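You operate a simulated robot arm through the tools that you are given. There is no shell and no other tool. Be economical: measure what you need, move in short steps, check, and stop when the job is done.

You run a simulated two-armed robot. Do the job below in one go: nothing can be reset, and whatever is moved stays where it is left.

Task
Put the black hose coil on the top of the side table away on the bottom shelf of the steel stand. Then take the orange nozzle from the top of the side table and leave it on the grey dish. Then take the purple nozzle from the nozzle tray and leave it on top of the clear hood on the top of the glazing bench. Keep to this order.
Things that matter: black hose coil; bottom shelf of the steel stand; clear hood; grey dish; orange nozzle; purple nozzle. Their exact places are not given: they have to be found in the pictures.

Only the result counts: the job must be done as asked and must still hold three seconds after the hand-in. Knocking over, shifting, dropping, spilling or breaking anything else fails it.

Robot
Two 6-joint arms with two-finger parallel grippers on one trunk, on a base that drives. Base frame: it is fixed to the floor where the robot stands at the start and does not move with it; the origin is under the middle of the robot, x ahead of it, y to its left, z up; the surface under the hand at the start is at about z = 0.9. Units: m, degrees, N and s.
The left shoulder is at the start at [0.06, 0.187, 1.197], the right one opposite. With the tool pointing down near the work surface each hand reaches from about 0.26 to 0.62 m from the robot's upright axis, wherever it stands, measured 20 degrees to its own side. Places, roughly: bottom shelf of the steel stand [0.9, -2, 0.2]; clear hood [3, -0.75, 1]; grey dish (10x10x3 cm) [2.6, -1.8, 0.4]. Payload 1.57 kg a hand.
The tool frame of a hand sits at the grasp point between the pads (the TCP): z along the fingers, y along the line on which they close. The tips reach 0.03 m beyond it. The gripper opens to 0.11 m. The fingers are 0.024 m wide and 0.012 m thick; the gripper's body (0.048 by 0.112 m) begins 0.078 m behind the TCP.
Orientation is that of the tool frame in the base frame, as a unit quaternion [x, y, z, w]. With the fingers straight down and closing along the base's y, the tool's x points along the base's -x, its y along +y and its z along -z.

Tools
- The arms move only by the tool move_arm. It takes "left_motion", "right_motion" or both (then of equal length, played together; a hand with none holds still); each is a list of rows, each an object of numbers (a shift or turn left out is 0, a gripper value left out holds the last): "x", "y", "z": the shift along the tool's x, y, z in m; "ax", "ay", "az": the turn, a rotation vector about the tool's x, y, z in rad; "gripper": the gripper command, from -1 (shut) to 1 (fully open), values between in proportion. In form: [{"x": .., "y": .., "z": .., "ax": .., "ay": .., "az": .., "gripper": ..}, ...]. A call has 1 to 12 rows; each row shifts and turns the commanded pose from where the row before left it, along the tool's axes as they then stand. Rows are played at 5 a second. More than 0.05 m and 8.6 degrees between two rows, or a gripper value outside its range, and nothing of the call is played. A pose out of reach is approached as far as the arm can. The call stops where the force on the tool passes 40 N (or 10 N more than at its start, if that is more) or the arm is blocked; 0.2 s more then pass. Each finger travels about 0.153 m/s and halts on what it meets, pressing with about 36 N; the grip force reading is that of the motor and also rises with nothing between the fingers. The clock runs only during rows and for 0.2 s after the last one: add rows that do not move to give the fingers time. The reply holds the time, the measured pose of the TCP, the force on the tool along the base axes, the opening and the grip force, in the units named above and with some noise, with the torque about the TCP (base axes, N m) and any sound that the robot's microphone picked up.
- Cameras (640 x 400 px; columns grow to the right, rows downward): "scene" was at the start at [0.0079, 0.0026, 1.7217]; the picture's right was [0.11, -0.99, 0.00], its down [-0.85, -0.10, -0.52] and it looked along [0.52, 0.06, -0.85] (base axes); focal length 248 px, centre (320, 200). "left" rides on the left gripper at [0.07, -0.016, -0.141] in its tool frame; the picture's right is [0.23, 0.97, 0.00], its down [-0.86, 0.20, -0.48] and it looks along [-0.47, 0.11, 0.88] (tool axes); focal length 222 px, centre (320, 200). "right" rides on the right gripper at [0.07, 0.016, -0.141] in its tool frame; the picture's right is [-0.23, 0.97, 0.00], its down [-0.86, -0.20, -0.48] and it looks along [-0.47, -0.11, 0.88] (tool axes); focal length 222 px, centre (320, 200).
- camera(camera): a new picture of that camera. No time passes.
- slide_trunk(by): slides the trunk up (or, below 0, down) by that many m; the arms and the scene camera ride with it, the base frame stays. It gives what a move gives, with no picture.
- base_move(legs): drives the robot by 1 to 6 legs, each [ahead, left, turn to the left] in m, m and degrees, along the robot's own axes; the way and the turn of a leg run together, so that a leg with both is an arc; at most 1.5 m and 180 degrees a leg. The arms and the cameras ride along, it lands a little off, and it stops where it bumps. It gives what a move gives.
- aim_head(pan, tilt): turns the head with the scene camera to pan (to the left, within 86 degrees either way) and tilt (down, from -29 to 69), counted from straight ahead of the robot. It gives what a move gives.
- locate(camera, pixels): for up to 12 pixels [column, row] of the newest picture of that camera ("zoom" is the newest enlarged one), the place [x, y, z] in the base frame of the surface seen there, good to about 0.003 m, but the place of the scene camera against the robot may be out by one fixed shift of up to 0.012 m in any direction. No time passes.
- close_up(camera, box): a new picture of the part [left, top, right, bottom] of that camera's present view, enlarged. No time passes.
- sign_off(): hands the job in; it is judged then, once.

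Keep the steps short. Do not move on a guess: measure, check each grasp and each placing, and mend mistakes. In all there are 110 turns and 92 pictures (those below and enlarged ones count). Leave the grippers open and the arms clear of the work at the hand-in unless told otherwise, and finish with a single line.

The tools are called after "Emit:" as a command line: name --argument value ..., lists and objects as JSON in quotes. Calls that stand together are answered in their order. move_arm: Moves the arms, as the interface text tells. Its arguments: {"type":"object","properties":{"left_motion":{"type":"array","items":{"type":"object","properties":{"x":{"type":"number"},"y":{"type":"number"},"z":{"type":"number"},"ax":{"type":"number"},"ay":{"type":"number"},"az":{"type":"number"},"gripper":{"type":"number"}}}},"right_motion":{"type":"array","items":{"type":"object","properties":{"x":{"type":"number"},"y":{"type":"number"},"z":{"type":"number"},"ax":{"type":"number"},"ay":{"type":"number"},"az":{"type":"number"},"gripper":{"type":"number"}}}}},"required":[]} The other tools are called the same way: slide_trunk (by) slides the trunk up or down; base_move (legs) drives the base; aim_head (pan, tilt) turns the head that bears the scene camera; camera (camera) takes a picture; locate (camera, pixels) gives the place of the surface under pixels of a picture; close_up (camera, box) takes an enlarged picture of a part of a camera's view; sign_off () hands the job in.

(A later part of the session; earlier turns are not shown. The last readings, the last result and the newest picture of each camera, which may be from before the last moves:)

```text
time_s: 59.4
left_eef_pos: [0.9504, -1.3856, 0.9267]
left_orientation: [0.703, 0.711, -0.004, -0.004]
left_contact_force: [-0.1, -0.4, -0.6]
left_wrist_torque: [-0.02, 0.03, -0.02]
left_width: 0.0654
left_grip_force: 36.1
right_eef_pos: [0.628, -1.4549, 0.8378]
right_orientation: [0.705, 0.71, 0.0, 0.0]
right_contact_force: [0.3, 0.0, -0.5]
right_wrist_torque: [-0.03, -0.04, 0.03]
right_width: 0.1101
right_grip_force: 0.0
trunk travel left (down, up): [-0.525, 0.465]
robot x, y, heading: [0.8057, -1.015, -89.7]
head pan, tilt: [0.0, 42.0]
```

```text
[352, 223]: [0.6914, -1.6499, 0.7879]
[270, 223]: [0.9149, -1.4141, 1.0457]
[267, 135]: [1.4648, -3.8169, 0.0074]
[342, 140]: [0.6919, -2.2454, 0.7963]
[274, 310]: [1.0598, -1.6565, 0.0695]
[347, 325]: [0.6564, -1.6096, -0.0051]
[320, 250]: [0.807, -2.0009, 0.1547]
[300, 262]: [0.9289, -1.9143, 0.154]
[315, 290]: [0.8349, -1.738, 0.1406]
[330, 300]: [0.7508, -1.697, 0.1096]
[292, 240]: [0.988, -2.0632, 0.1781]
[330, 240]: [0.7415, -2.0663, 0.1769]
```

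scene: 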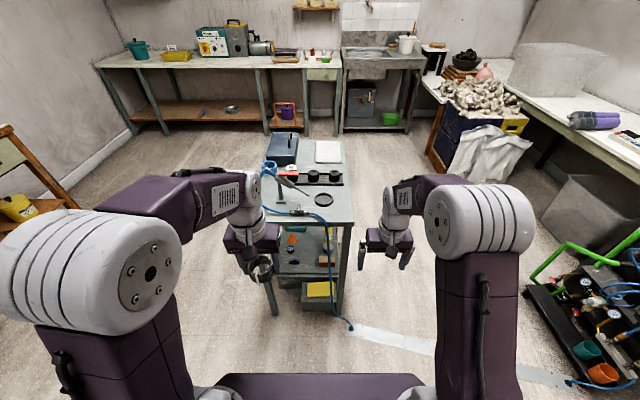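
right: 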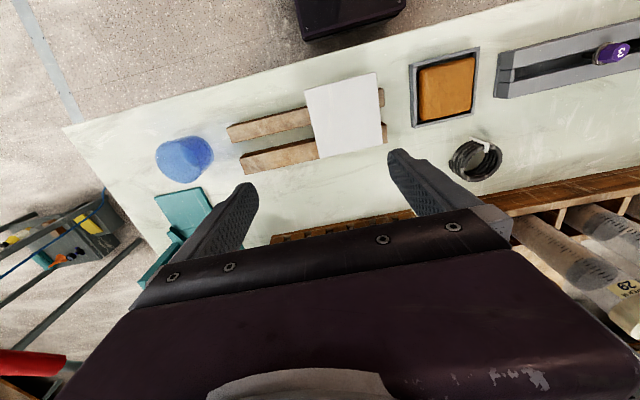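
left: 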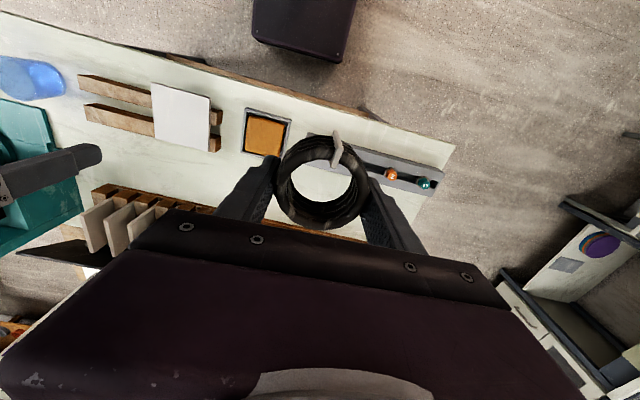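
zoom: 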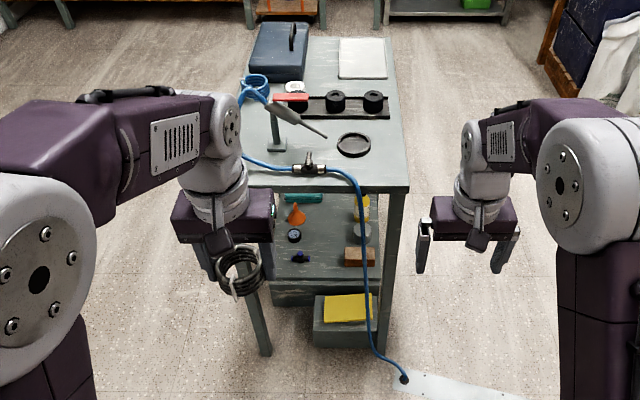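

The stand's top spans x 0.69–1.09, y −1.64…−2.26; bottom shelf z≈0.15. The blue hose and sponge box guard the near end, so I go round to the +x long side, facing −x.

Emit:
base_move --legs '[[0, 0.85, 0], [0, 0, -90], [0, 0.65, 0]]'

Emit:
aim_head --pan 5 --tilt 42

Emit:
camera --camera "scene"

```text
time_s: 71.1
left_eef_pos: [1.2632, -1.8102, 0.9264]
left_orientation: [1.0, -0.018, -0.001, -0.004]
left_contact_force: [0.2, -0.1, 0.1]
left_wrist_torque: [-0.02, 0.01, -0.01]
left_width: 0.0651
left_grip_force: 36.1
right_eef_pos: [1.2091, -1.4853, 0.8384]
right_orientation: [1.0, -0.021, 0.0, 0.0]
right_contact_force: [-0.3, -0.5, 0.8]
right_wrist_torque: [0.02, 0.03, 0.02]
right_width: 0.11
right_grip_force: 0.0
trunk travel left (down, up): [-0.525, 0.465]
robot x, y, heading: [1.6323, -1.6817, 177.4]
head pan, tilt: [0.0, 42.0]
```

```text
time_s: 71.8
left_eef_pos: [1.2635, -1.8091, 0.927]
left_orientation: [1.0, -0.019, -0.001, -0.005]
left_contact_force: [0.6, 0.2, -0.9]
left_wrist_torque: [0.0, 0.01, 0.0]
left_width: 0.065
left_grip_force: 35.9
right_eef_pos: [1.2081, -1.4854, 0.8388]
right_orientation: [1.0, -0.021, 0.0, 0.0]
right_contact_force: [0.2, 0.2, -0.2]
right_wrist_torque: [-0.02, 0.0, 0.0]
right_width: 0.1101
right_grip_force: 0.1
trunk travel left (down, up): [-0.525, 0.465]
robot x, y, heading: [1.6358, -1.6798, 177.6]
head pan, tilt: [5.0, 42.0]
```

```text
57 pictures are left
```

scene: 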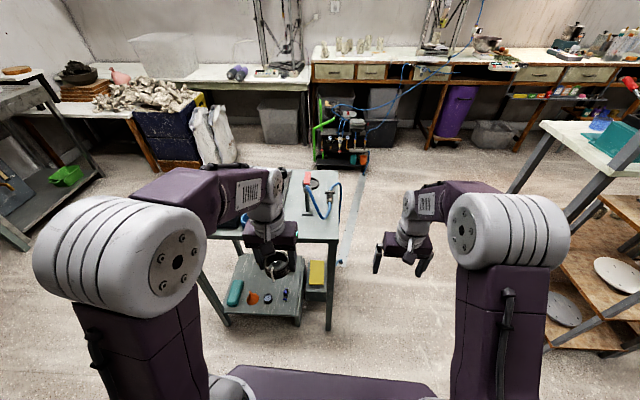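

Emit:
slide_trunk --by -0.4

Emit:
aim_head --pan 10 --tilt 40

Emit:
close_up --camera "scene" --box '[180, 130, 440, 340]'

Emit:
camera --camera "left"

```text
time_s: 75.6
left_eef_pos: [1.2639, -1.8093, 0.5272]
left_orientation: [1.0, -0.018, -0.001, -0.004]
left_contact_force: [0.0, 0.2, -1.1]
left_wrist_torque: [-0.02, 0.0, 0.0]
left_width: 0.0649
left_grip_force: 36.0
right_eef_pos: [1.2085, -1.4848, 0.4375]
right_orientation: [1.0, -0.021, 0.0, 0.0]
right_contact_force: [0.6, 0.0, -0.3]
right_wrist_torque: [0.01, -0.01, -0.02]
right_width: 0.1097
right_grip_force: 0.1
trunk travel left (down, up): [-0.125, 0.865]
robot x, y, heading: [1.6379, -1.6785, 177.4]
head pan, tilt: [5.0, 42.0]
```

```text
time_s: 76.3
left_eef_pos: [1.2636, -1.8091, 0.5266]
left_orientation: [1.0, -0.018, -0.001, -0.005]
left_contact_force: [0.4, 0.1, -1.8]
left_wrist_torque: [-0.02, -0.01, -0.02]
left_width: 0.065
left_grip_force: 35.9
right_eef_pos: [1.2083, -1.4846, 0.438]
right_orientation: [1.0, -0.021, 0.001, 0.0]
right_contact_force: [0.4, -1.1, 0.3]
right_wrist_torque: [0.03, -0.01, 0.0]
right_width: 0.1098
right_grip_force: 0.2
trunk travel left (down, up): [-0.125, 0.865]
robot x, y, heading: [1.6353, -1.6863, 177.5]
head pan, tilt: [10.0, 40.0]
```

```text
1.90 times, centred on (310, 235) of scene
```

zoom: 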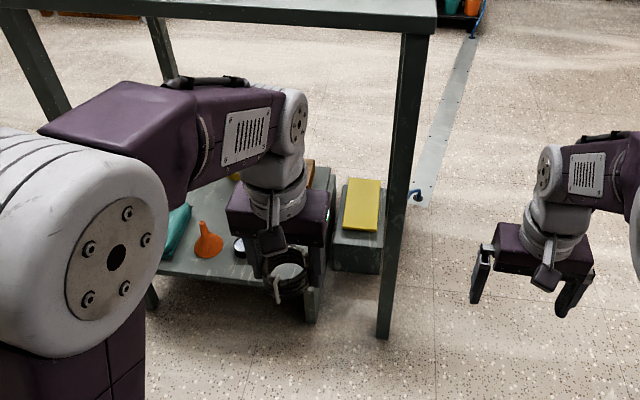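

```text
55 pictures are left
```

left: 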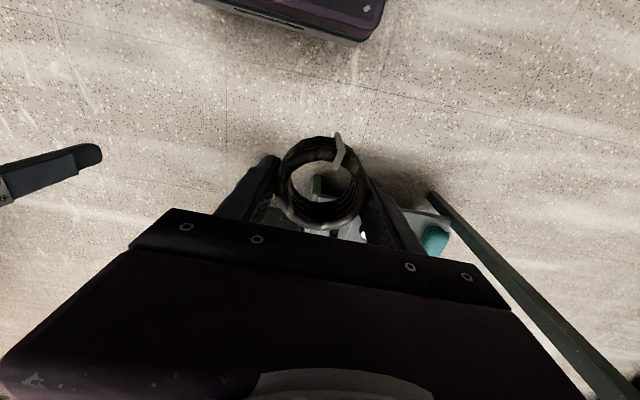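

Emit:
locate --camera "zoom" --pixels '[[312, 318], [330, 300], [325, 200], [330, 180], [200, 272], [208, 240], [240, 247], [300, 170], [362, 200], [410, 40], [175, 235], [230, 275]]'

Emit:
base_move --legs '[[0, 0.3, 0]]'

Emit:
aim_head --pan -10 --tilt 40

Emit:
camera --camera "scene"

```text
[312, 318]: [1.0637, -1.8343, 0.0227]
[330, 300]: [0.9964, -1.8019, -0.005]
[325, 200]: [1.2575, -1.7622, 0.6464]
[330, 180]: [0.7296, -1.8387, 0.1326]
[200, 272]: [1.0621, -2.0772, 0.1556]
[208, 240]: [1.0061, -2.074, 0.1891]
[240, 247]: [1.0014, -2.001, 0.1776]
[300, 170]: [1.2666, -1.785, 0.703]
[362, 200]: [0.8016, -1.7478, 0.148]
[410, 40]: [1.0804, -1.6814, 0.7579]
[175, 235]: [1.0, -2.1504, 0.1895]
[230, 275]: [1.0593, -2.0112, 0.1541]
```

```text
time_s: 78.3
left_eef_pos: [1.2503, -2.1179, 0.5261]
left_orientation: [1.0, -0.017, -0.001, -0.004]
left_contact_force: [-0.5, 0.1, -1.3]
left_wrist_torque: [-0.03, 0.02, -0.03]
left_width: 0.0646
left_grip_force: 35.9
right_eef_pos: [1.1954, -1.7935, 0.4391]
right_orientation: [1.0, -0.02, 0.0, 0.0]
right_contact_force: [0.5, 0.0, -0.3]
right_wrist_torque: [-0.02, 0.0, 0.02]
right_width: 0.11
right_grip_force: 0.0
trunk travel left (down, up): [-0.125, 0.865]
robot x, y, heading: [1.62, -1.986, 177.8]
head pan, tilt: [10.0, 40.0]
```

```text
time_s: 79.2
left_eef_pos: [1.2495, -2.1165, 0.5269]
left_orientation: [1.0, -0.017, -0.001, -0.004]
left_contact_force: [-0.3, 0.5, -0.9]
left_wrist_torque: [0.02, -0.01, 0.02]
left_width: 0.065
left_grip_force: 36.0
right_eef_pos: [1.1947, -1.792, 0.4375]
right_orientation: [1.0, -0.021, 0.0, 0.0]
right_contact_force: [-0.7, 0.4, 0.0]
right_wrist_torque: [0.03, -0.01, 0.0]
right_width: 0.1099
right_grip_force: 0.1
trunk travel left (down, up): [-0.125, 0.865]
robot x, y, heading: [1.6228, -1.9885, 177.9]
head pan, tilt: [-10.0, 40.0]
```

```text
54 pictures are left
```

scene: 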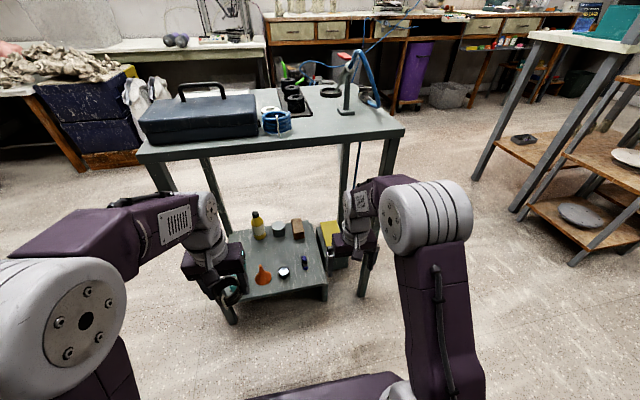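

Emit:
close_up --camera "scene" --box '[210, 195, 370, 315]'

Emit:
locate --camera "scene" --pixels '[[327, 285], [312, 225], [265, 275], [283, 272], [305, 262], [298, 228], [277, 230], [258, 230], [305, 285], [280, 250], [310, 245], [285, 292]]'

```text
3.33 times, centred on (290, 255) of scene
```

zoom: 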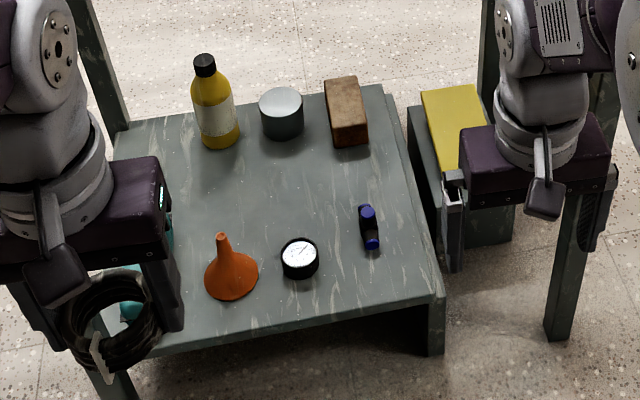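

```text
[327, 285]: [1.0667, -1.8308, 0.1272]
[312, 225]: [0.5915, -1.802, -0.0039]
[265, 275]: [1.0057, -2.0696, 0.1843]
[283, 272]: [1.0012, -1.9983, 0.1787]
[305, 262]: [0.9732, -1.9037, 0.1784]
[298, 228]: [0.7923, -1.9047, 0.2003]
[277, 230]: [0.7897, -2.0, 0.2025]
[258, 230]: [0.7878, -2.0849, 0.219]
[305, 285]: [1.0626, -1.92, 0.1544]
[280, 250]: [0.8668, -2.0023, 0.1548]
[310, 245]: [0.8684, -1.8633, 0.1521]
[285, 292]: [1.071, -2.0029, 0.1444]
```

Free spot on the shelf: about (0.89, −2.0), between the gauge row (x≥0.96) and the can row (x≤0.83). I lower the trunk, lower the left hand, and pull the right hand back.

Emit:
slide_trunk --by -0.12

Emit:
move_arm --left_motion '[{"z": 0.035}, {"z": 0.035}, {"z": 0.035}, {}, {}]' --right_motion '[{"x": 0.04}, {"x": 0.04}, {"x": 0.04}, {"x": 0.03}, {}]'

```text
time_s: 80.7
left_eef_pos: [1.2509, -2.1158, 0.4061]
left_orientation: [1.0, -0.018, 0.0, -0.005]
left_contact_force: [-0.9, -0.4, -0.8]
left_wrist_torque: [-0.02, -0.01, -0.01]
left_width: 0.065
left_grip_force: 36.4
right_eef_pos: [1.1966, -1.7939, 0.3186]
right_orientation: [1.0, -0.02, 0.0, 0.0]
right_contact_force: [-0.2, -0.2, 0.3]
right_wrist_torque: [0.01, 0.0, 0.01]
right_width: 0.1099
right_grip_force: 0.1
trunk travel left (down, up): [-0.005, 0.985]
robot x, y, heading: [1.6226, -1.9905, 177.4]
head pan, tilt: [-10.0, 40.0]
```

```text
time_s: 81.9
left_eef_pos: [1.2497, -2.1167, 0.3024]
left_orientation: [1.0, -0.017, 0.0, -0.005]
left_contact_force: [0.5, 0.7, 0.0]
left_wrist_torque: [-0.01, 0.01, -0.05]
left_width: 0.065
left_grip_force: 36.0
right_eef_pos: [1.3457, -1.8009, 0.3156]
right_orientation: [1.0, -0.02, -0.002, 0.0]
right_contact_force: [-0.8, 0.5, 0.5]
right_wrist_torque: [-0.03, 0.02, -0.02]
right_width: 0.1102
right_grip_force: 0.0
trunk travel left (down, up): [-0.005, 0.985]
robot x, y, heading: [1.6201, -1.9863, 178.0]
head pan, tilt: [-10.0, 40.0]
```

Emit:
base_move --legs '[[0.0, -0.1, 0], [0.15, 0, 0]]'

Emit:
camera --camera "scene"

```text
time_s: 84.0
left_eef_pos: [1.0996, -2.0082, 0.3012]
left_orientation: [1.0, -0.02, -0.001, -0.005]
left_contact_force: [0.7, -0.1, -1.0]
left_wrist_torque: [-0.03, -0.02, 0.02]
left_width: 0.0648
left_grip_force: 35.5
right_eef_pos: [1.1958, -1.6918, 0.3161]
right_orientation: [1.0, -0.022, 0.0, 0.001]
right_contact_force: [-0.7, 0.5, 0.5]
right_wrist_torque: [-0.02, -0.01, 0.02]
right_width: 0.1098
right_grip_force: 0.0
trunk travel left (down, up): [-0.005, 0.985]
robot x, y, heading: [1.4718, -1.8775, 177.9]
head pan, tilt: [-10.0, 40.0]
```

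```text
52 pictures are left
```

scene: 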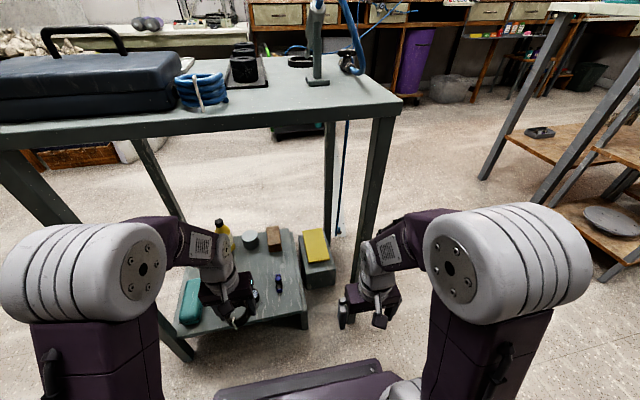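

Hand path clear under the top. I advance 0.21 m at z 0.30.

Emit:
move_arm --left_motion '[{"x": -0.042}, {"x": -0.042}, {"x": -0.042}, {"x": -0.042}, {"x": -0.042}, {}]'

Emit:
camera --camera "left"

Emit:
close_up --camera "scene" --box '[130, 190, 350, 360]'

```text
time_s: 85.4
left_eef_pos: [0.8905, -2.0024, 0.2992]
left_orientation: [1.0, -0.02, 0.0, -0.004]
left_contact_force: [0.5, 0.8, -1.4]
left_wrist_torque: [-0.01, -0.01, -0.03]
left_width: 0.0648
left_grip_force: 36.0
right_eef_pos: [1.1957, -1.6926, 0.3157]
right_orientation: [1.0, -0.023, 0.0, 0.0]
right_contact_force: [0.3, -0.5, 1.1]
right_wrist_torque: [0.01, 0.0, 0.0]
right_width: 0.11
right_grip_force: 0.0
trunk travel left (down, up): [-0.005, 0.985]
robot x, y, heading: [1.4697, -1.8833, 177.6]
head pan, tilt: [-10.0, 40.0]
```

```text
51 pictures are left
```

left: 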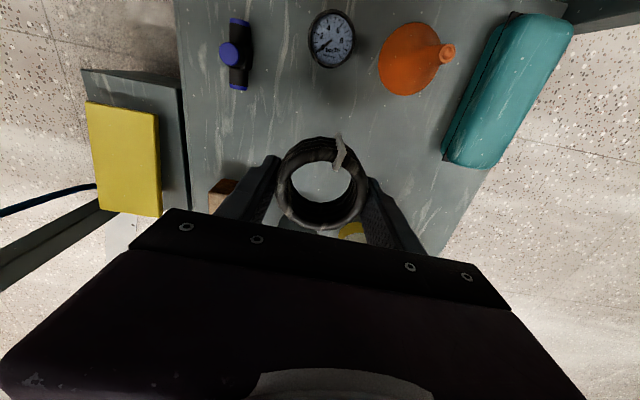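

```text
2.35 times, centred on (240, 275) of scene
```

zoom: 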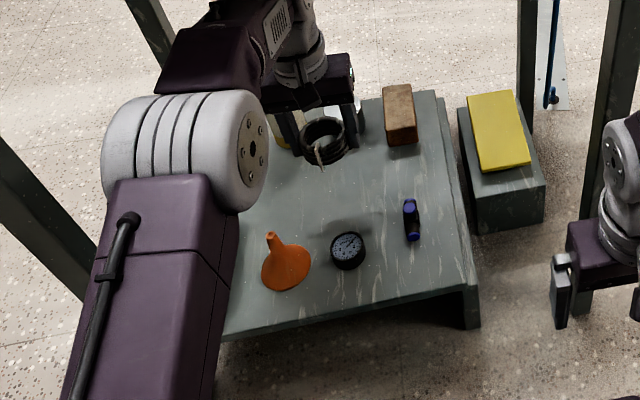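

Clear. I move 1 cm back toward me and lower.

Emit:
move_arm --left_motion '[{"x": 0.008}, {"z": 0.035}, {"z": 0.035}, {"z": 0.03}, {}]'

Emit:
camera --camera "left"

Emit:
locate --camera "left" --pixels '[[300, 110], [360, 120], [260, 120]]'

```text
time_s: 86.6
left_eef_pos: [0.9008, -2.0006, 0.2011]
left_orientation: [1.0, -0.02, -0.001, -0.005]
left_contact_force: [-0.2, -0.6, -0.8]
left_wrist_torque: [0.02, 0.0, -0.01]
left_width: 0.0649
left_grip_force: 36.5
right_eef_pos: [1.196, -1.6922, 0.3155]
right_orientation: [1.0, -0.023, 0.0, 0.001]
right_contact_force: [0.6, -0.3, -1.1]
right_wrist_torque: [0.0, 0.01, -0.02]
right_width: 0.1103
right_grip_force: 0.0
trunk travel left (down, up): [-0.005, 0.985]
robot x, y, heading: [1.4713, -1.8809, 177.5]
head pan, tilt: [-10.0, 40.0]
```

```text
49 pictures are left
```

left: 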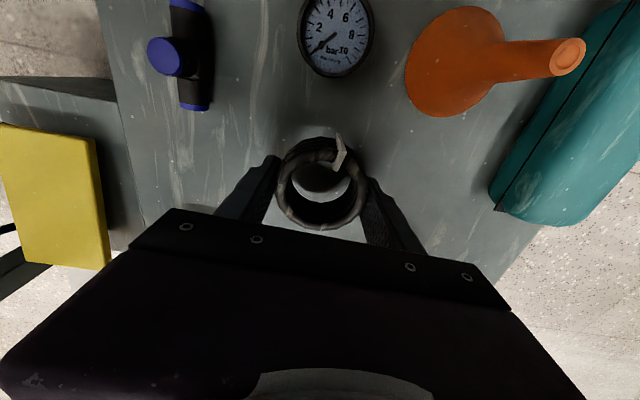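

```text
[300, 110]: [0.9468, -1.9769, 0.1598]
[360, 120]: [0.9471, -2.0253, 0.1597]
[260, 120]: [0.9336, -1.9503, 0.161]
```

Shelf at 0.160; lower 9 mm, release.

Emit:
move_arm --left_motion '[{"z": 0.005}, {"z": 0.004}, {}, {"gripper": -0.2}, {"gripper": 0.5}, {"gripper": 0.5}, {"z": -0.03}, {"z": -0.04}, {"z": -0.04}, {}]'

Emit:
camera --camera "left"

```text
time_s: 88.8
left_eef_pos: [0.9009, -1.9976, 0.303]
left_orientation: [1.0, -0.02, -0.001, -0.004]
left_contact_force: [0.7, 0.1, -0.6]
left_wrist_torque: [0.01, 0.0, -0.01]
left_width: 0.0824
left_grip_force: 0.1
right_eef_pos: [1.1958, -1.693, 0.3148]
right_orientation: [1.0, -0.023, 0.0, 0.0]
right_contact_force: [0.3, 0.3, 0.0]
right_wrist_torque: [-0.01, 0.0, 0.02]
right_width: 0.1098
right_grip_force: 0.1
trunk travel left (down, up): [-0.005, 0.985]
robot x, y, heading: [1.473, -1.8794, 177.4]
head pan, tilt: [-10.0, 40.0]
```

```text
48 pictures are left
```

left: 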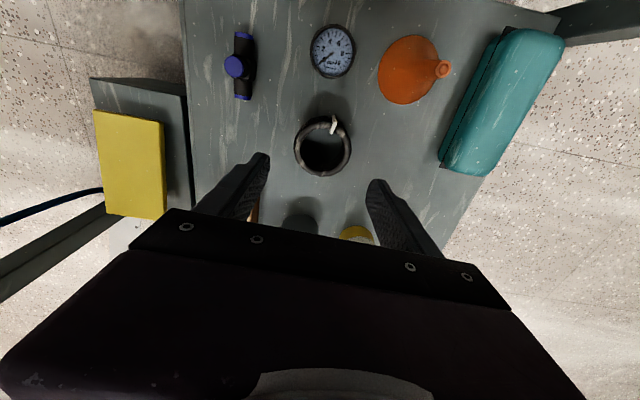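

Coil stands on the shelf, everything else unmoved. I pull out and turn to look at the glazing bench.

Emit:
move_arm --left_motion '[{"x": 0.045}, {"x": 0.045}, {"x": 0.045}, {"x": 0.045}, {"x": 0.045}, {}]'

Emit:
base_move --legs '[[-0.2, 0, 0], [0, 0, -178]]'

Emit:
aim_head --pan 0 --tilt 20

Emit:
camera --camera "scene"

```text
time_s: 90.2
left_eef_pos: [1.1242, -2.0097, 0.302]
left_orientation: [1.0, -0.019, -0.001, -0.004]
left_contact_force: [0.4, 0.2, 0.2]
left_wrist_torque: [0.01, -0.03, -0.01]
left_width: 0.0826
left_grip_force: 0.0
right_eef_pos: [1.1955, -1.6942, 0.3157]
right_orientation: [1.0, -0.023, 0.001, 0.0]
right_contact_force: [-0.6, 0.1, 0.6]
right_wrist_torque: [0.02, 0.03, 0.0]
right_width: 0.1102
right_grip_force: 0.1
trunk travel left (down, up): [-0.005, 0.985]
robot x, y, heading: [1.4736, -1.8824, 177.4]
head pan, tilt: [-10.0, 40.0]
```

```text
time_s: 98.9
left_eef_pos: [2.0078, -1.7197, 0.3013]
left_orientation: [-0.046, 0.999, -0.005, 0.001]
left_contact_force: [-0.4, -0.9, -0.4]
left_wrist_torque: [-0.01, 0.01, 0.01]
left_width: 0.0824
left_grip_force: 0.0
right_eef_pos: [1.977, -2.0421, 0.3157]
right_orientation: [-0.043, 0.999, 0.0, -0.001]
right_contact_force: [-0.5, 0.0, 1.1]
right_wrist_torque: [0.0, 0.01, 0.0]
right_width: 0.11
right_grip_force: 0.0
trunk travel left (down, up): [-0.005, 0.985]
robot x, y, heading: [1.6783, -1.8924, 5.0]
head pan, tilt: [-10.0, 40.0]
```

```text
time_s: 99.7
left_eef_pos: [2.0081, -1.7186, 0.3021]
left_orientation: [-0.047, 0.999, -0.004, 0.001]
left_contact_force: [0.0, 0.0, 0.9]
left_wrist_torque: [-0.02, 0.0, -0.01]
left_width: 0.0825
left_grip_force: 0.0
right_eef_pos: [1.9761, -2.0431, 0.3144]
right_orientation: [-0.043, 0.999, 0.0, -0.001]
right_contact_force: [0.5, -0.3, 0.0]
right_wrist_torque: [-0.01, 0.0, 0.0]
right_width: 0.1099
right_grip_force: 0.0
trunk travel left (down, up): [-0.005, 0.985]
robot x, y, heading: [1.6786, -1.8908, 5.0]
head pan, tilt: [0.0, 20.0]
```

```text
47 pictures are left
```

scene: 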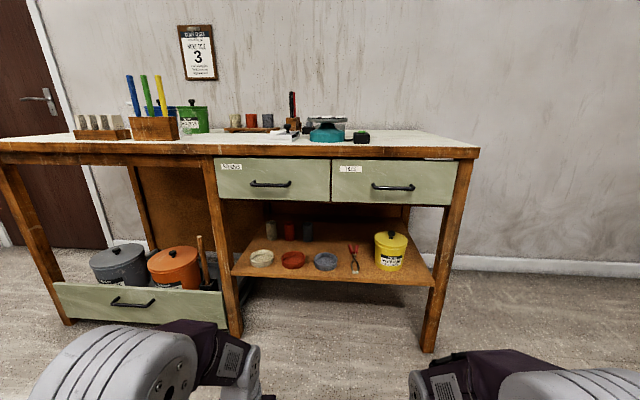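

Emit:
close_up --camera "scene" --box '[200, 150, 480, 340]'

Emit:
locate --camera "scene" --pixels '[[262, 257], [293, 260], [326, 261], [326, 268], [340, 262], [313, 262], [326, 254], [350, 275], [300, 205], [400, 205], [280, 280], [420, 283]]'

Emit:
locate --camera "scene" --pixels '[[355, 258], [390, 255], [290, 232], [270, 230], [308, 232], [230, 320], [428, 345], [330, 155], [480, 155], [270, 185], [390, 188], [400, 225]]'

```text
2.11 times, centred on (340, 245) of scene
```

zoom: 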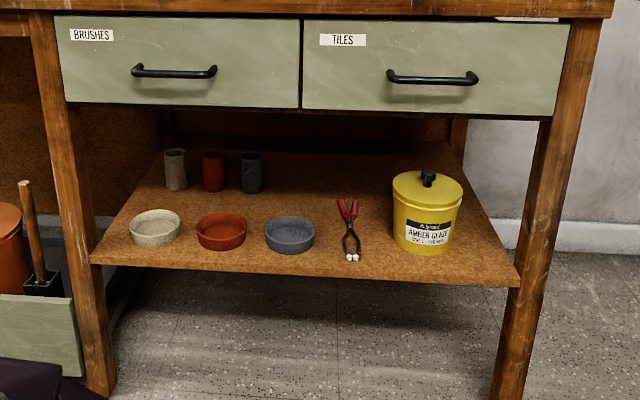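

```text
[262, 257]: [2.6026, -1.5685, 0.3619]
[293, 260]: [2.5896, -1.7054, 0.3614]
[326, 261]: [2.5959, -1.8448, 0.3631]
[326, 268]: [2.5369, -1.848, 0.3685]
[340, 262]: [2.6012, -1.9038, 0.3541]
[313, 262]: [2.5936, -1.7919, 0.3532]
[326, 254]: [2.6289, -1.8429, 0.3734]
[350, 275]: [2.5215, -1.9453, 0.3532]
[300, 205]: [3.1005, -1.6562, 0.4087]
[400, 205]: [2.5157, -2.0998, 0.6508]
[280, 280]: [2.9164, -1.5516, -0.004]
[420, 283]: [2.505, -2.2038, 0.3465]
```

```text
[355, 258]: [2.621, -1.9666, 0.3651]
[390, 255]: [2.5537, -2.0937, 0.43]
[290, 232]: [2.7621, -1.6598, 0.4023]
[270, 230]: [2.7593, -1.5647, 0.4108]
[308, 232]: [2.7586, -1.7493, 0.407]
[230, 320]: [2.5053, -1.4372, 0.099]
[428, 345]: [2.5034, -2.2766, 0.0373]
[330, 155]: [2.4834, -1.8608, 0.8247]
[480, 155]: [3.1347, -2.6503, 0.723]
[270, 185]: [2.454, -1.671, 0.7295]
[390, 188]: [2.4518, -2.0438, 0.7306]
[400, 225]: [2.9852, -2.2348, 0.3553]
```

The grey (blue-grey) dish is at (2.593, −1.845), rim ≈0.38. Now I look at the bench top for the clear hood.

Emit:
close_up --camera "scene" --box '[20, 60, 400, 180]'

```text
1.68 times, centred on (210, 120) of scene
```

zoom: 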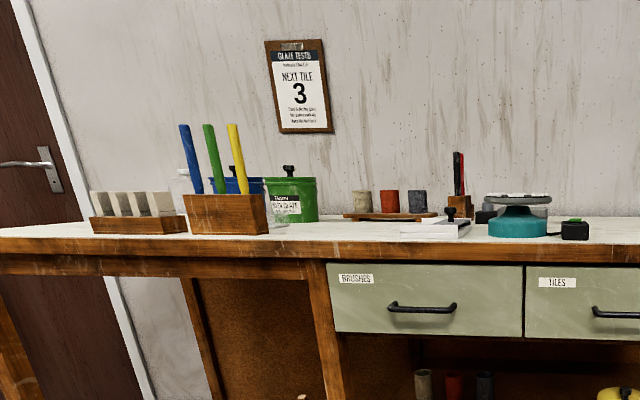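

Next: the orange nozzle. I drive round through the corridor at y≈−1.0 back to the side table front, then raise the trunk.

Emit:
base_move --legs '[[0, 0, -5], [0, 0.88, 0], [-1.05, 0, 0], [-1.0, 0, 0], [0, 1.07, 0]]'

Emit:
slide_trunk --by 0.4

Emit:
slide_trunk --by 0.4

```text
time_s: 119.5
left_eef_pos: [0.0367, 0.2118, 0.3015]
left_orientation: [0.001, 1.0, -0.004, 0.001]
left_contact_force: [1.0, 0.3, 0.5]
left_wrist_torque: [0.01, 0.01, 0.03]
left_width: 0.0825
left_grip_force: 0.0
right_eef_pos: [-0.0244, -0.1076, 0.3162]
right_orientation: [0.004, 1.0, 0.0, 0.0]
right_contact_force: [0.7, -0.1, -0.9]
right_wrist_torque: [0.0, 0.02, 0.04]
right_width: 0.1098
right_grip_force: 0.1
trunk travel left (down, up): [-0.005, 0.985]
robot x, y, heading: [-0.3098, 0.0695, -0.5]
head pan, tilt: [0.0, 20.0]
```

```text
time_s: 123.3
left_eef_pos: [0.0375, 0.2125, 0.7019]
left_orientation: [0.001, 1.0, -0.005, 0.001]
left_contact_force: [-0.3, -0.6, 1.2]
left_wrist_torque: [0.01, 0.01, -0.01]
left_width: 0.0826
left_grip_force: 0.0
right_eef_pos: [-0.0238, -0.1073, 0.7165]
right_orientation: [0.004, 1.0, 0.0, 0.0]
right_contact_force: [-0.4, -0.2, -0.5]
right_wrist_torque: [0.0, 0.02, 0.01]
right_width: 0.1101
right_grip_force: 0.1
trunk travel left (down, up): [-0.405, 0.585]
robot x, y, heading: [-0.3028, 0.0742, -0.2]
head pan, tilt: [0.0, 20.0]
```

```text
time_s: 127.1
left_eef_pos: [0.0373, 0.2125, 1.1019]
left_orientation: [0.001, 1.0, -0.005, 0.001]
left_contact_force: [-0.3, 0.0, -0.1]
left_wrist_torque: [0.03, 0.02, 0.02]
left_width: 0.0825
left_grip_force: 0.1
right_eef_pos: [-0.0248, -0.1072, 1.1167]
right_orientation: [0.003, 1.0, -0.001, -0.001]
right_contact_force: [-0.5, -1.1, -1.1]
right_wrist_torque: [-0.01, -0.02, -0.04]
right_width: 0.11
right_grip_force: 0.1
trunk travel left (down, up): [-0.805, 0.185]
robot x, y, heading: [-0.3122, 0.0722, -0.3]
head pan, tilt: [0.0, 20.0]
```

Emit:
base_move --legs '[[0.3, 0, 0]]'

Emit:
move_arm --left_motion '[{"x": -0.03, "y": 0.03, "gripper": 0.1}, {"x": -0.03, "y": 0.03}, {}]'

Emit:
camera --camera "left"

```text
time_s: 129.2
left_eef_pos: [0.3399, 0.2095, 1.1023]
left_orientation: [0.001, 1.0, -0.004, 0.001]
left_contact_force: [-0.5, -0.2, -0.5]
left_wrist_torque: [-0.02, -0.01, 0.02]
left_width: 0.0825
left_grip_force: 0.1
right_eef_pos: [0.2786, -0.1084, 1.1156]
right_orientation: [0.002, 1.0, 0.001, 0.001]
right_contact_force: [-0.2, 0.1, 0.1]
right_wrist_torque: [0.0, 0.01, -0.04]
right_width: 0.1098
right_grip_force: 0.1
trunk travel left (down, up): [-0.805, 0.185]
robot x, y, heading: [-0.0042, 0.0671, -0.5]
head pan, tilt: [0.0, 20.0]
```

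```text
time_s: 130.0
left_eef_pos: [0.3993, 0.2673, 1.1006]
left_orientation: [0.001, 1.0, -0.003, 0.001]
left_contact_force: [-0.8, 0.3, -0.8]
left_wrist_torque: [0.03, -0.01, -0.01]
left_width: 0.0602
left_grip_force: 0.1
right_eef_pos: [0.2799, -0.1092, 1.1164]
right_orientation: [0.003, 1.0, 0.0, 0.0]
right_contact_force: [-0.1, -0.2, 0.5]
right_wrist_torque: [0.03, 0.02, -0.03]
right_width: 0.1101
right_grip_force: 0.1
trunk travel left (down, up): [-0.805, 0.185]
robot x, y, heading: [-0.0044, 0.0689, -0.3]
head pan, tilt: [0.0, 20.0]
```

```text
44 pictures are left
```

left: 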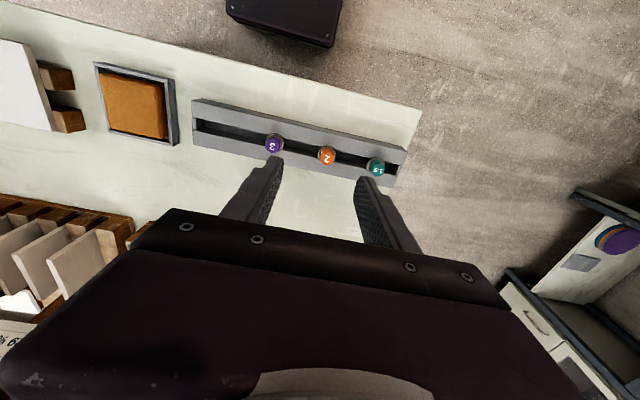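

Emit:
locate --camera "left" --pixels '[[327, 155], [320, 155], [334, 156], [274, 143], [376, 167], [300, 138], [300, 153], [350, 165]]'

Emit:
close_up --camera "left" --box '[240, 110, 410, 220]'

```text
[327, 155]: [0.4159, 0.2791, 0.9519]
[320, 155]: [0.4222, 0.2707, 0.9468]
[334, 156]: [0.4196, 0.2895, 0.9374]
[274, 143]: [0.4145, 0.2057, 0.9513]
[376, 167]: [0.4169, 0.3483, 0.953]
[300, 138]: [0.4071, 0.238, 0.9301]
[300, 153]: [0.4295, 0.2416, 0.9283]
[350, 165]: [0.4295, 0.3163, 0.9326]
```

```text
3.64 times, centred on (325, 165) of left
```

zoom: 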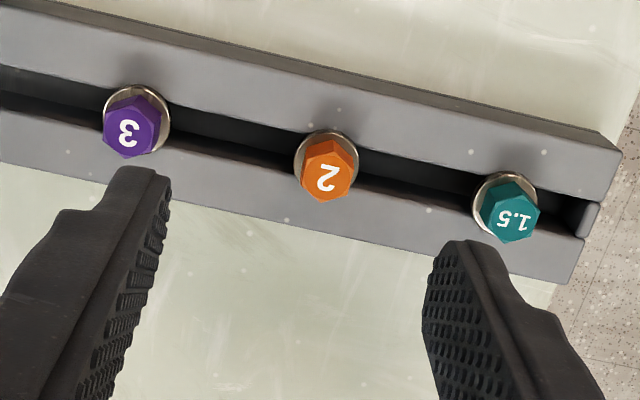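

Orange cap centre (0.418, 0.280), top 0.9525; rail top 0.930. I align above and go to z≈0.985, then check.

Emit:
move_arm --left_motion '[{"x": -0.0187, "y": 0.0127, "gripper": -0.1}, {"z": 0.04}, {"z": 0.04}, {"z": 0.035}, {}]'

Emit:
camera --camera "left"

```text
time_s: 131.2
left_eef_pos: [0.4179, 0.2798, 0.9844]
left_orientation: [0.0, 1.0, -0.005, 0.001]
left_contact_force: [-0.3, 0.9, 0.3]
left_wrist_torque: [-0.01, -0.02, 0.03]
left_width: 0.0497
left_grip_force: 0.0
right_eef_pos: [0.2794, -0.1092, 1.1158]
right_orientation: [0.004, 1.0, 0.001, 0.002]
right_contact_force: [-0.8, 0.2, -0.2]
right_wrist_torque: [0.0, -0.01, -0.01]
right_width: 0.1098
right_grip_force: 0.0
trunk travel left (down, up): [-0.805, 0.185]
robot x, y, heading: [-0.0052, 0.073, -0.3]
head pan, tilt: [0.0, 20.0]
```

```text
42 pictures are left
```

left: 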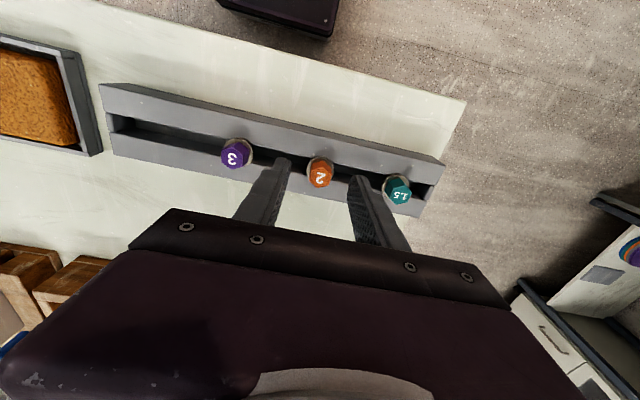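

Centred. Lower 2 cm and close.

Emit:
move_arm --left_motion '[{"z": 0.01}, {"z": 0.0105}, {}, {"gripper": -1}, {}, {}, {}]'

Emit:
camera --camera "left"

```text
time_s: 132.8
left_eef_pos: [0.4187, 0.2802, 0.967]
left_orientation: [0.002, 1.0, -0.004, 0.002]
left_contact_force: [2.2, 0.4, 10.2]
left_wrist_torque: [0.08, -0.09, -0.02]
left_width: 0.019
left_grip_force: 32.9
right_eef_pos: [0.2784, -0.1097, 1.1164]
right_orientation: [0.003, 1.0, 0.0, 0.001]
right_contact_force: [0.6, -0.9, -0.6]
right_wrist_torque: [0.03, -0.01, 0.01]
right_width: 0.1099
right_grip_force: 0.0
trunk travel left (down, up): [-0.805, 0.185]
robot x, y, heading: [-0.0032, 0.0705, -0.7]
head pan, tilt: [0.0, 20.0]
```

```text
41 pictures are left
```

left: 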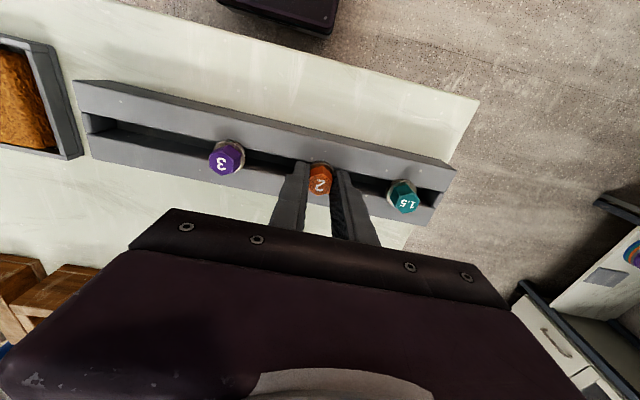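

Held at 0.019 m. Lift straight up.

Emit:
move_arm --left_motion '[{"z": -0.01}, {"z": -0.03}, {"z": -0.04}, {"z": -0.04}, {"z": -0.04}, {"x": 0.035}, {"x": 0.035, "y": -0.02}, {"y": -0.03}, {}]'

Emit:
camera --camera "left"

```text
time_s: 134.8
left_eef_pos: [0.3496, 0.2303, 1.1255]
left_orientation: [0.001, 1.0, -0.005, 0.001]
left_contact_force: [-0.3, 0.0, 0.1]
left_wrist_torque: [-0.01, 0.0, 0.02]
left_width: 0.0191
left_grip_force: 33.8
right_eef_pos: [0.2797, -0.1093, 1.1169]
right_orientation: [0.003, 1.0, -0.001, 0.0]
right_contact_force: [-0.3, 0.1, -0.7]
right_wrist_torque: [-0.02, 0.0, -0.04]
right_width: 0.1098
right_grip_force: 0.2
trunk travel left (down, up): [-0.805, 0.185]
robot x, y, heading: [-0.0042, 0.0695, -0.4]
head pan, tilt: [0.0, 20.0]
```

```text
40 pictures are left
```

left: 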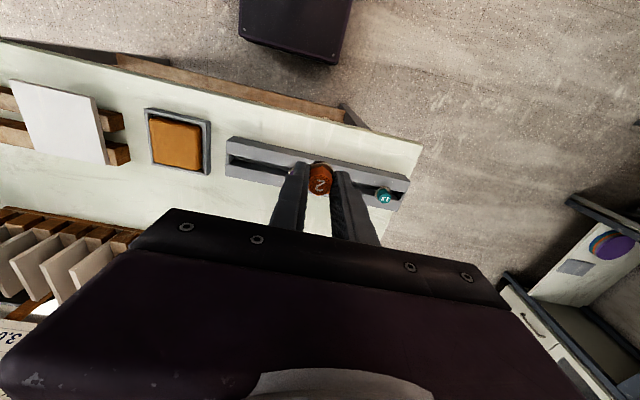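

Held. Drive back round to the glazing bench (ending about (1.75, −2.0)).

Emit:
base_move --legs '[[-0.35, 0, 0], [0, -1.07, 0], [1.05, 0, 0], [1.05, 0, 0], [0, -1.0, 0]]'

Emit:
slide_trunk --by -0.4

Emit:
slide_trunk --by -0.2

Emit:
camera --camera "left"

```text
time_s: 157.1
left_eef_pos: [2.0984, -1.8589, 1.1258]
left_orientation: [0.011, 1.0, -0.004, 0.001]
left_contact_force: [0.0, 0.2, -0.4]
left_wrist_torque: [-0.02, 0.0, 0.02]
left_width: 0.0186
left_grip_force: 32.9
right_eef_pos: [2.0205, -2.1965, 1.1159]
right_orientation: [0.014, 1.0, -0.001, -0.001]
right_contact_force: [-0.4, -0.3, -0.4]
right_wrist_torque: [0.03, 0.02, -0.03]
right_width: 0.1099
right_grip_force: 0.0
trunk travel left (down, up): [-0.805, 0.185]
robot x, y, heading: [1.7447, -2.0113, -1.5]
head pan, tilt: [0.0, 20.0]
```

```text
time_s: 160.9
left_eef_pos: [2.097, -1.8584, 0.7265]
left_orientation: [0.011, 1.0, -0.004, 0.001]
left_contact_force: [0.5, 0.2, -0.4]
left_wrist_torque: [-0.01, 0.01, -0.02]
left_width: 0.0184
left_grip_force: 32.8
right_eef_pos: [2.0199, -2.1974, 0.7153]
right_orientation: [0.014, 1.0, 0.0, 0.0]
right_contact_force: [-0.1, 0.1, 0.0]
right_wrist_torque: [0.0, -0.01, -0.01]
right_width: 0.1094
right_grip_force: 0.0
trunk travel left (down, up): [-0.405, 0.585]
robot x, y, heading: [1.7414, -2.01, -1.4]
head pan, tilt: [0.0, 20.0]
```

```text
time_s: 163.1
left_eef_pos: [2.0979, -1.8593, 0.5257]
left_orientation: [0.011, 1.0, -0.006, 0.001]
left_contact_force: [0.2, -0.7, -0.8]
left_wrist_torque: [0.02, 0.02, 0.03]
left_width: 0.0193
left_grip_force: 33.4
right_eef_pos: [2.0208, -2.1963, 0.5144]
right_orientation: [0.014, 1.0, 0.0, 0.001]
right_contact_force: [-0.1, 0.8, -0.5]
right_wrist_torque: [0.01, -0.01, -0.01]
right_width: 0.11
right_grip_force: 0.1
trunk travel left (down, up): [-0.205, 0.785]
robot x, y, heading: [1.7391, -2.0085, -1.7]
head pan, tilt: [0.0, 20.0]
```

```text
39 pictures are left
```

left: 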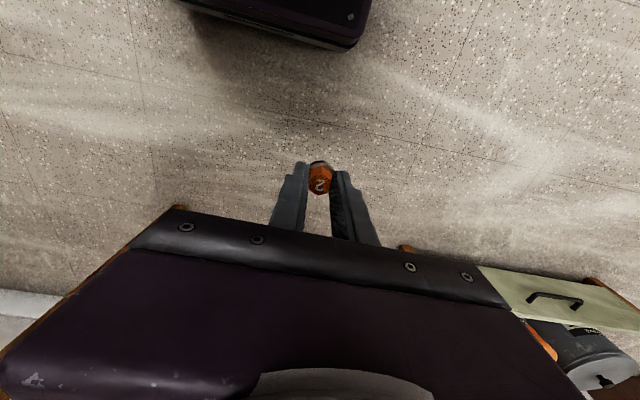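

Still held. I move forward 0.15 and pitch the hand 50° (fingers forward-down).

Emit:
move_arm --left_motion '[{"x": -0.05}, {"x": -0.05}, {"x": -0.05}, {"ay": -0.1455}, {"ay": -0.1455}, {"ay": -0.1455}, {"ay": -0.1455}, {"ay": -0.1455}, {"ay": -0.1455}, {}, {}]'

Emit:
camera --camera "left"

Emit:
camera --camera "scene"

```text
time_s: 165.5
left_eef_pos: [2.2468, -1.8573, 0.5265]
left_orientation: [0.007, 0.962, 0.003, 0.271]
left_contact_force: [0.2, -0.6, 0.6]
left_wrist_torque: [0.0, -0.01, 0.03]
left_width: 0.0193
left_grip_force: 34.0
left hand out of reach, approached as far as the arm can: row 8, 9
right_eef_pos: [2.0221, -2.1979, 0.5165]
right_orientation: [0.013, 1.0, 0.0, -0.001]
right_contact_force: [0.5, -0.5, 0.5]
right_wrist_torque: [-0.06, -0.03, -0.01]
right_width: 0.11
right_grip_force: 0.1
trunk travel left (down, up): [-0.205, 0.785]
robot x, y, heading: [1.7426, -2.0094, -1.6]
head pan, tilt: [0.0, 20.0]
```

```text
38 pictures are left
```

left: 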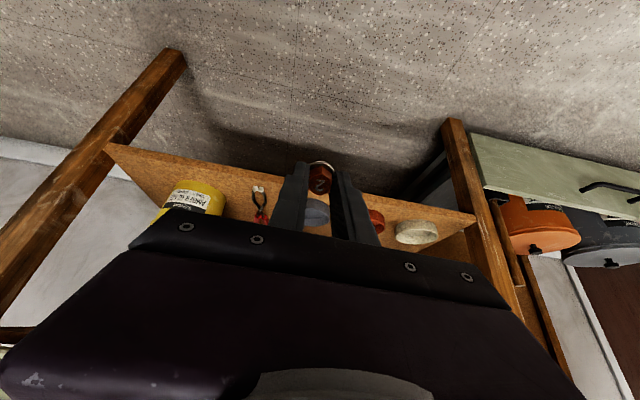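

```text
37 pictures are left
```

scene: 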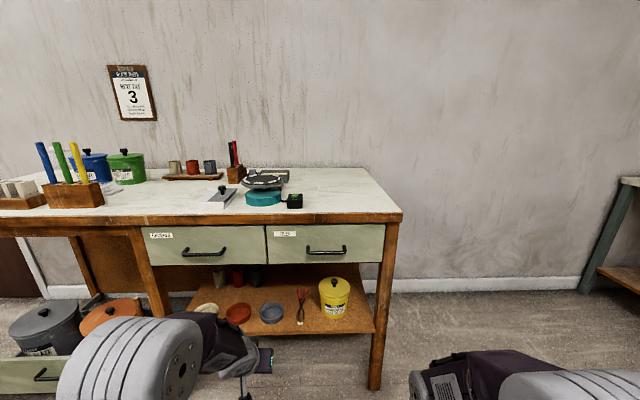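

Pitch stopped at 31°. I try with the hand lower and further out.

Emit:
move_arm --left_motion '[{"x": 0.013, "z": 0.037}, {"x": 0.013, "z": 0.037}, {"x": 0.012, "z": 0.036}, {}, {}]'

```text
time_s: 166.7
left_eef_pos: [2.2729, -1.8567, 0.4263]
left_orientation: [0.007, 0.963, 0.006, 0.271]
left_contact_force: [-0.5, -0.1, -0.8]
left_wrist_torque: [0.0, 0.04, -0.01]
left_width: 0.0194
left_grip_force: 33.6
left hand out of reach, approached as far as the arm can: row 1
right_eef_pos: [2.0207, -2.1982, 0.5166]
right_orientation: [0.013, 1.0, 0.001, 0.0]
right_contact_force: [1.0, 0.3, -0.4]
right_wrist_torque: [-0.02, 0.0, 0.0]
right_width: 0.1099
right_grip_force: 0.1
trunk travel left (down, up): [-0.205, 0.785]
robot x, y, heading: [1.7436, -2.0145, -1.5]
head pan, tilt: [0.0, 20.0]
```

Emit:
move_arm --left_motion '[{"ay": -0.12}, {"ay": -0.12}, {"ay": -0.12}, {}]'

```text
time_s: 167.7
left_eef_pos: [2.3048, -1.8839, 0.451]
left_orientation: [0.016, 0.901, 0.021, 0.434]
left_contact_force: [-0.2, 0.3, -0.7]
left_wrist_torque: [-0.06, 0.0, 0.01]
left_width: 0.0187
left_grip_force: 33.4
left hand out of reach, approached as far as the arm can: row 1, 2, 3
right_eef_pos: [2.0208, -2.197, 0.5154]
right_orientation: [0.014, 1.0, 0.0, 0.0]
right_contact_force: [-0.3, -0.6, 0.5]
right_wrist_torque: [-0.02, 0.01, -0.02]
right_width: 0.11
right_grip_force: 0.0
trunk travel left (down, up): [-0.205, 0.785]
robot x, y, heading: [1.742, -2.0105, -1.9]
head pan, tilt: [0.0, 20.0]
```

Pitch is now 51°. I drive the base to bring the hand in, first 0.17 m with 4 cm left, then check.

Emit:
base_move --legs '[[0.17, 0.045, 0]]'

Emit:
camera --camera "left"

Emit:
aim_head --pan 12 --tilt 30

Emit:
camera --camera "scene"

```text
time_s: 169.2
left_eef_pos: [2.4765, -1.8449, 0.4508]
left_orientation: [0.015, 0.901, 0.021, 0.433]
left_contact_force: [-0.9, -0.3, -0.9]
left_wrist_torque: [-0.03, 0.01, 0.04]
left_width: 0.0192
left_grip_force: 33.6
right_eef_pos: [2.1928, -2.1561, 0.5156]
right_orientation: [0.014, 1.0, 0.0, 0.0]
right_contact_force: [0.1, -0.1, 0.1]
right_wrist_torque: [0.04, 0.03, 0.02]
right_width: 0.1101
right_grip_force: 0.1
trunk travel left (down, up): [-0.205, 0.785]
robot x, y, heading: [1.914, -1.9717, -1.6]
head pan, tilt: [0.0, 20.0]
```

```text
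36 pictures are left
```

left: 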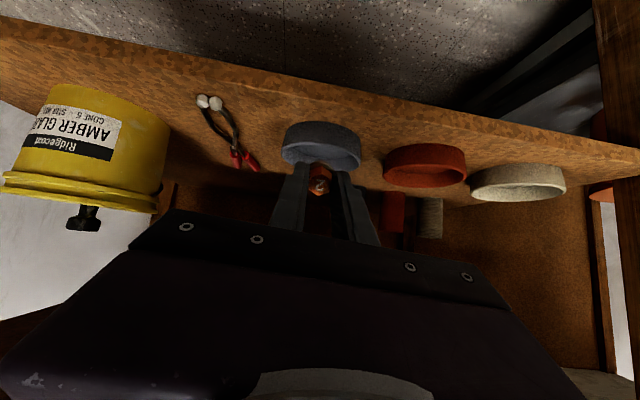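

```text
time_s: 169.9
left_eef_pos: [2.4763, -1.8442, 0.4508]
left_orientation: [0.016, 0.901, 0.021, 0.432]
left_contact_force: [-0.8, -0.3, -0.9]
left_wrist_torque: [0.0, 0.03, 0.0]
left_width: 0.0193
left_grip_force: 33.5
right_eef_pos: [2.1909, -2.1553, 0.515]
right_orientation: [0.014, 1.0, 0.0, 0.0]
right_contact_force: [-0.6, 0.1, 0.1]
right_wrist_torque: [-0.02, 0.02, -0.01]
right_width: 0.1101
right_grip_force: 0.0
trunk travel left (down, up): [-0.205, 0.785]
robot x, y, heading: [1.9145, -1.9732, -1.8]
head pan, tilt: [12.0, 30.0]
```

```text
35 pictures are left
```

scene: 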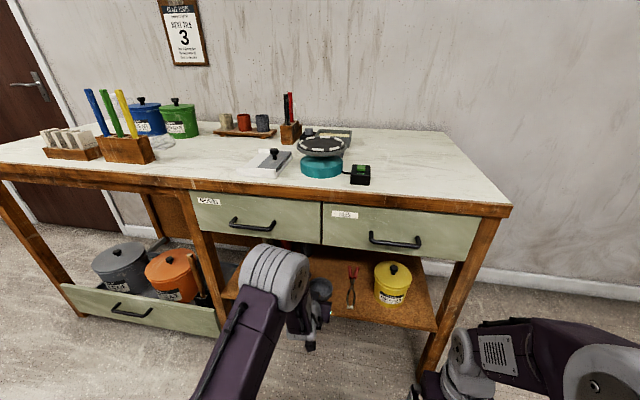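

Emit:
locate --camera "left" --pixels '[[283, 155], [360, 155], [320, 147], [320, 128], [340, 155], [300, 158], [290, 165], [356, 165], [320, 110]]'

Emit:
close_up --camera "left" --box '[250, 100, 400, 220]'

```text
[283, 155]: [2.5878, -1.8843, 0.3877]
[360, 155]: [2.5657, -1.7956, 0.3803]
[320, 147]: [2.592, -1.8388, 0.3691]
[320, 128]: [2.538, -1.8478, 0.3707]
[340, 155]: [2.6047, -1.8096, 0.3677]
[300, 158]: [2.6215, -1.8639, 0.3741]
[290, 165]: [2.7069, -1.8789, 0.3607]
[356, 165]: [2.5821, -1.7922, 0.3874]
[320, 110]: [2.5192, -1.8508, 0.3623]
```

```text
3.33 times, centred on (325, 160) of left
```

zoom: 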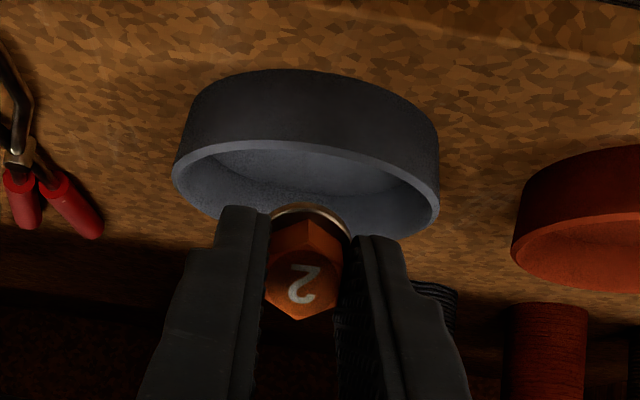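

Dish centre ≈ (2.588, −1.840), rim 0.388. I drive 8 cm in, then lower 3 cm.

Emit:
base_move --legs '[[0.08, 0.003, 0]]'

Emit:
move_arm --left_motion '[{"x": 0.0117, "z": 0.0094}, {"x": 0.0117, "z": 0.0094}, {}]'

Emit:
close_up --camera "left" --box '[220, 80, 420, 240]'

```text
time_s: 171.0
left_eef_pos: [2.557, -1.8432, 0.45]
left_orientation: [0.016, 0.901, 0.02, 0.433]
left_contact_force: [-0.4, -0.2, -0.9]
left_wrist_torque: [0.0, 0.04, 0.0]
left_width: 0.0192
left_grip_force: 33.7
right_eef_pos: [2.2731, -2.1557, 0.515]
right_orientation: [0.014, 1.0, 0.0, 0.0]
right_contact_force: [-0.9, -0.2, -0.4]
right_wrist_torque: [0.02, 0.0, 0.0]
right_width: 0.11
right_grip_force: 0.1
trunk travel left (down, up): [-0.205, 0.785]
robot x, y, heading: [1.9941, -1.9725, -1.7]
head pan, tilt: [12.0, 30.0]
```

```text
time_s: 171.8
left_eef_pos: [2.5614, -1.8436, 0.4248]
left_orientation: [0.018, 0.902, 0.026, 0.431]
left_contact_force: [-0.3, 0.4, -0.7]
left_wrist_torque: [0.04, 0.0, 0.01]
left_width: 0.0191
left_grip_force: 32.9
left hand out of reach, approached as far as the arm can: row 2
right_eef_pos: [2.2718, -2.1567, 0.5154]
right_orientation: [0.014, 1.0, 0.001, 0.0]
right_contact_force: [-0.5, 1.3, 0.1]
right_wrist_torque: [0.02, 0.03, 0.01]
right_width: 0.1101
right_grip_force: 0.0
trunk travel left (down, up): [-0.205, 0.785]
robot x, y, heading: [1.9945, -1.9727, -1.8]
head pan, tilt: [12.0, 30.0]
```

```text
2.50 times, centred on (320, 160) of left
```

zoom: 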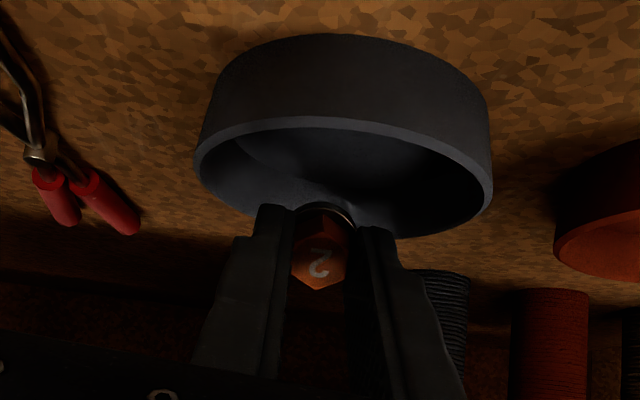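

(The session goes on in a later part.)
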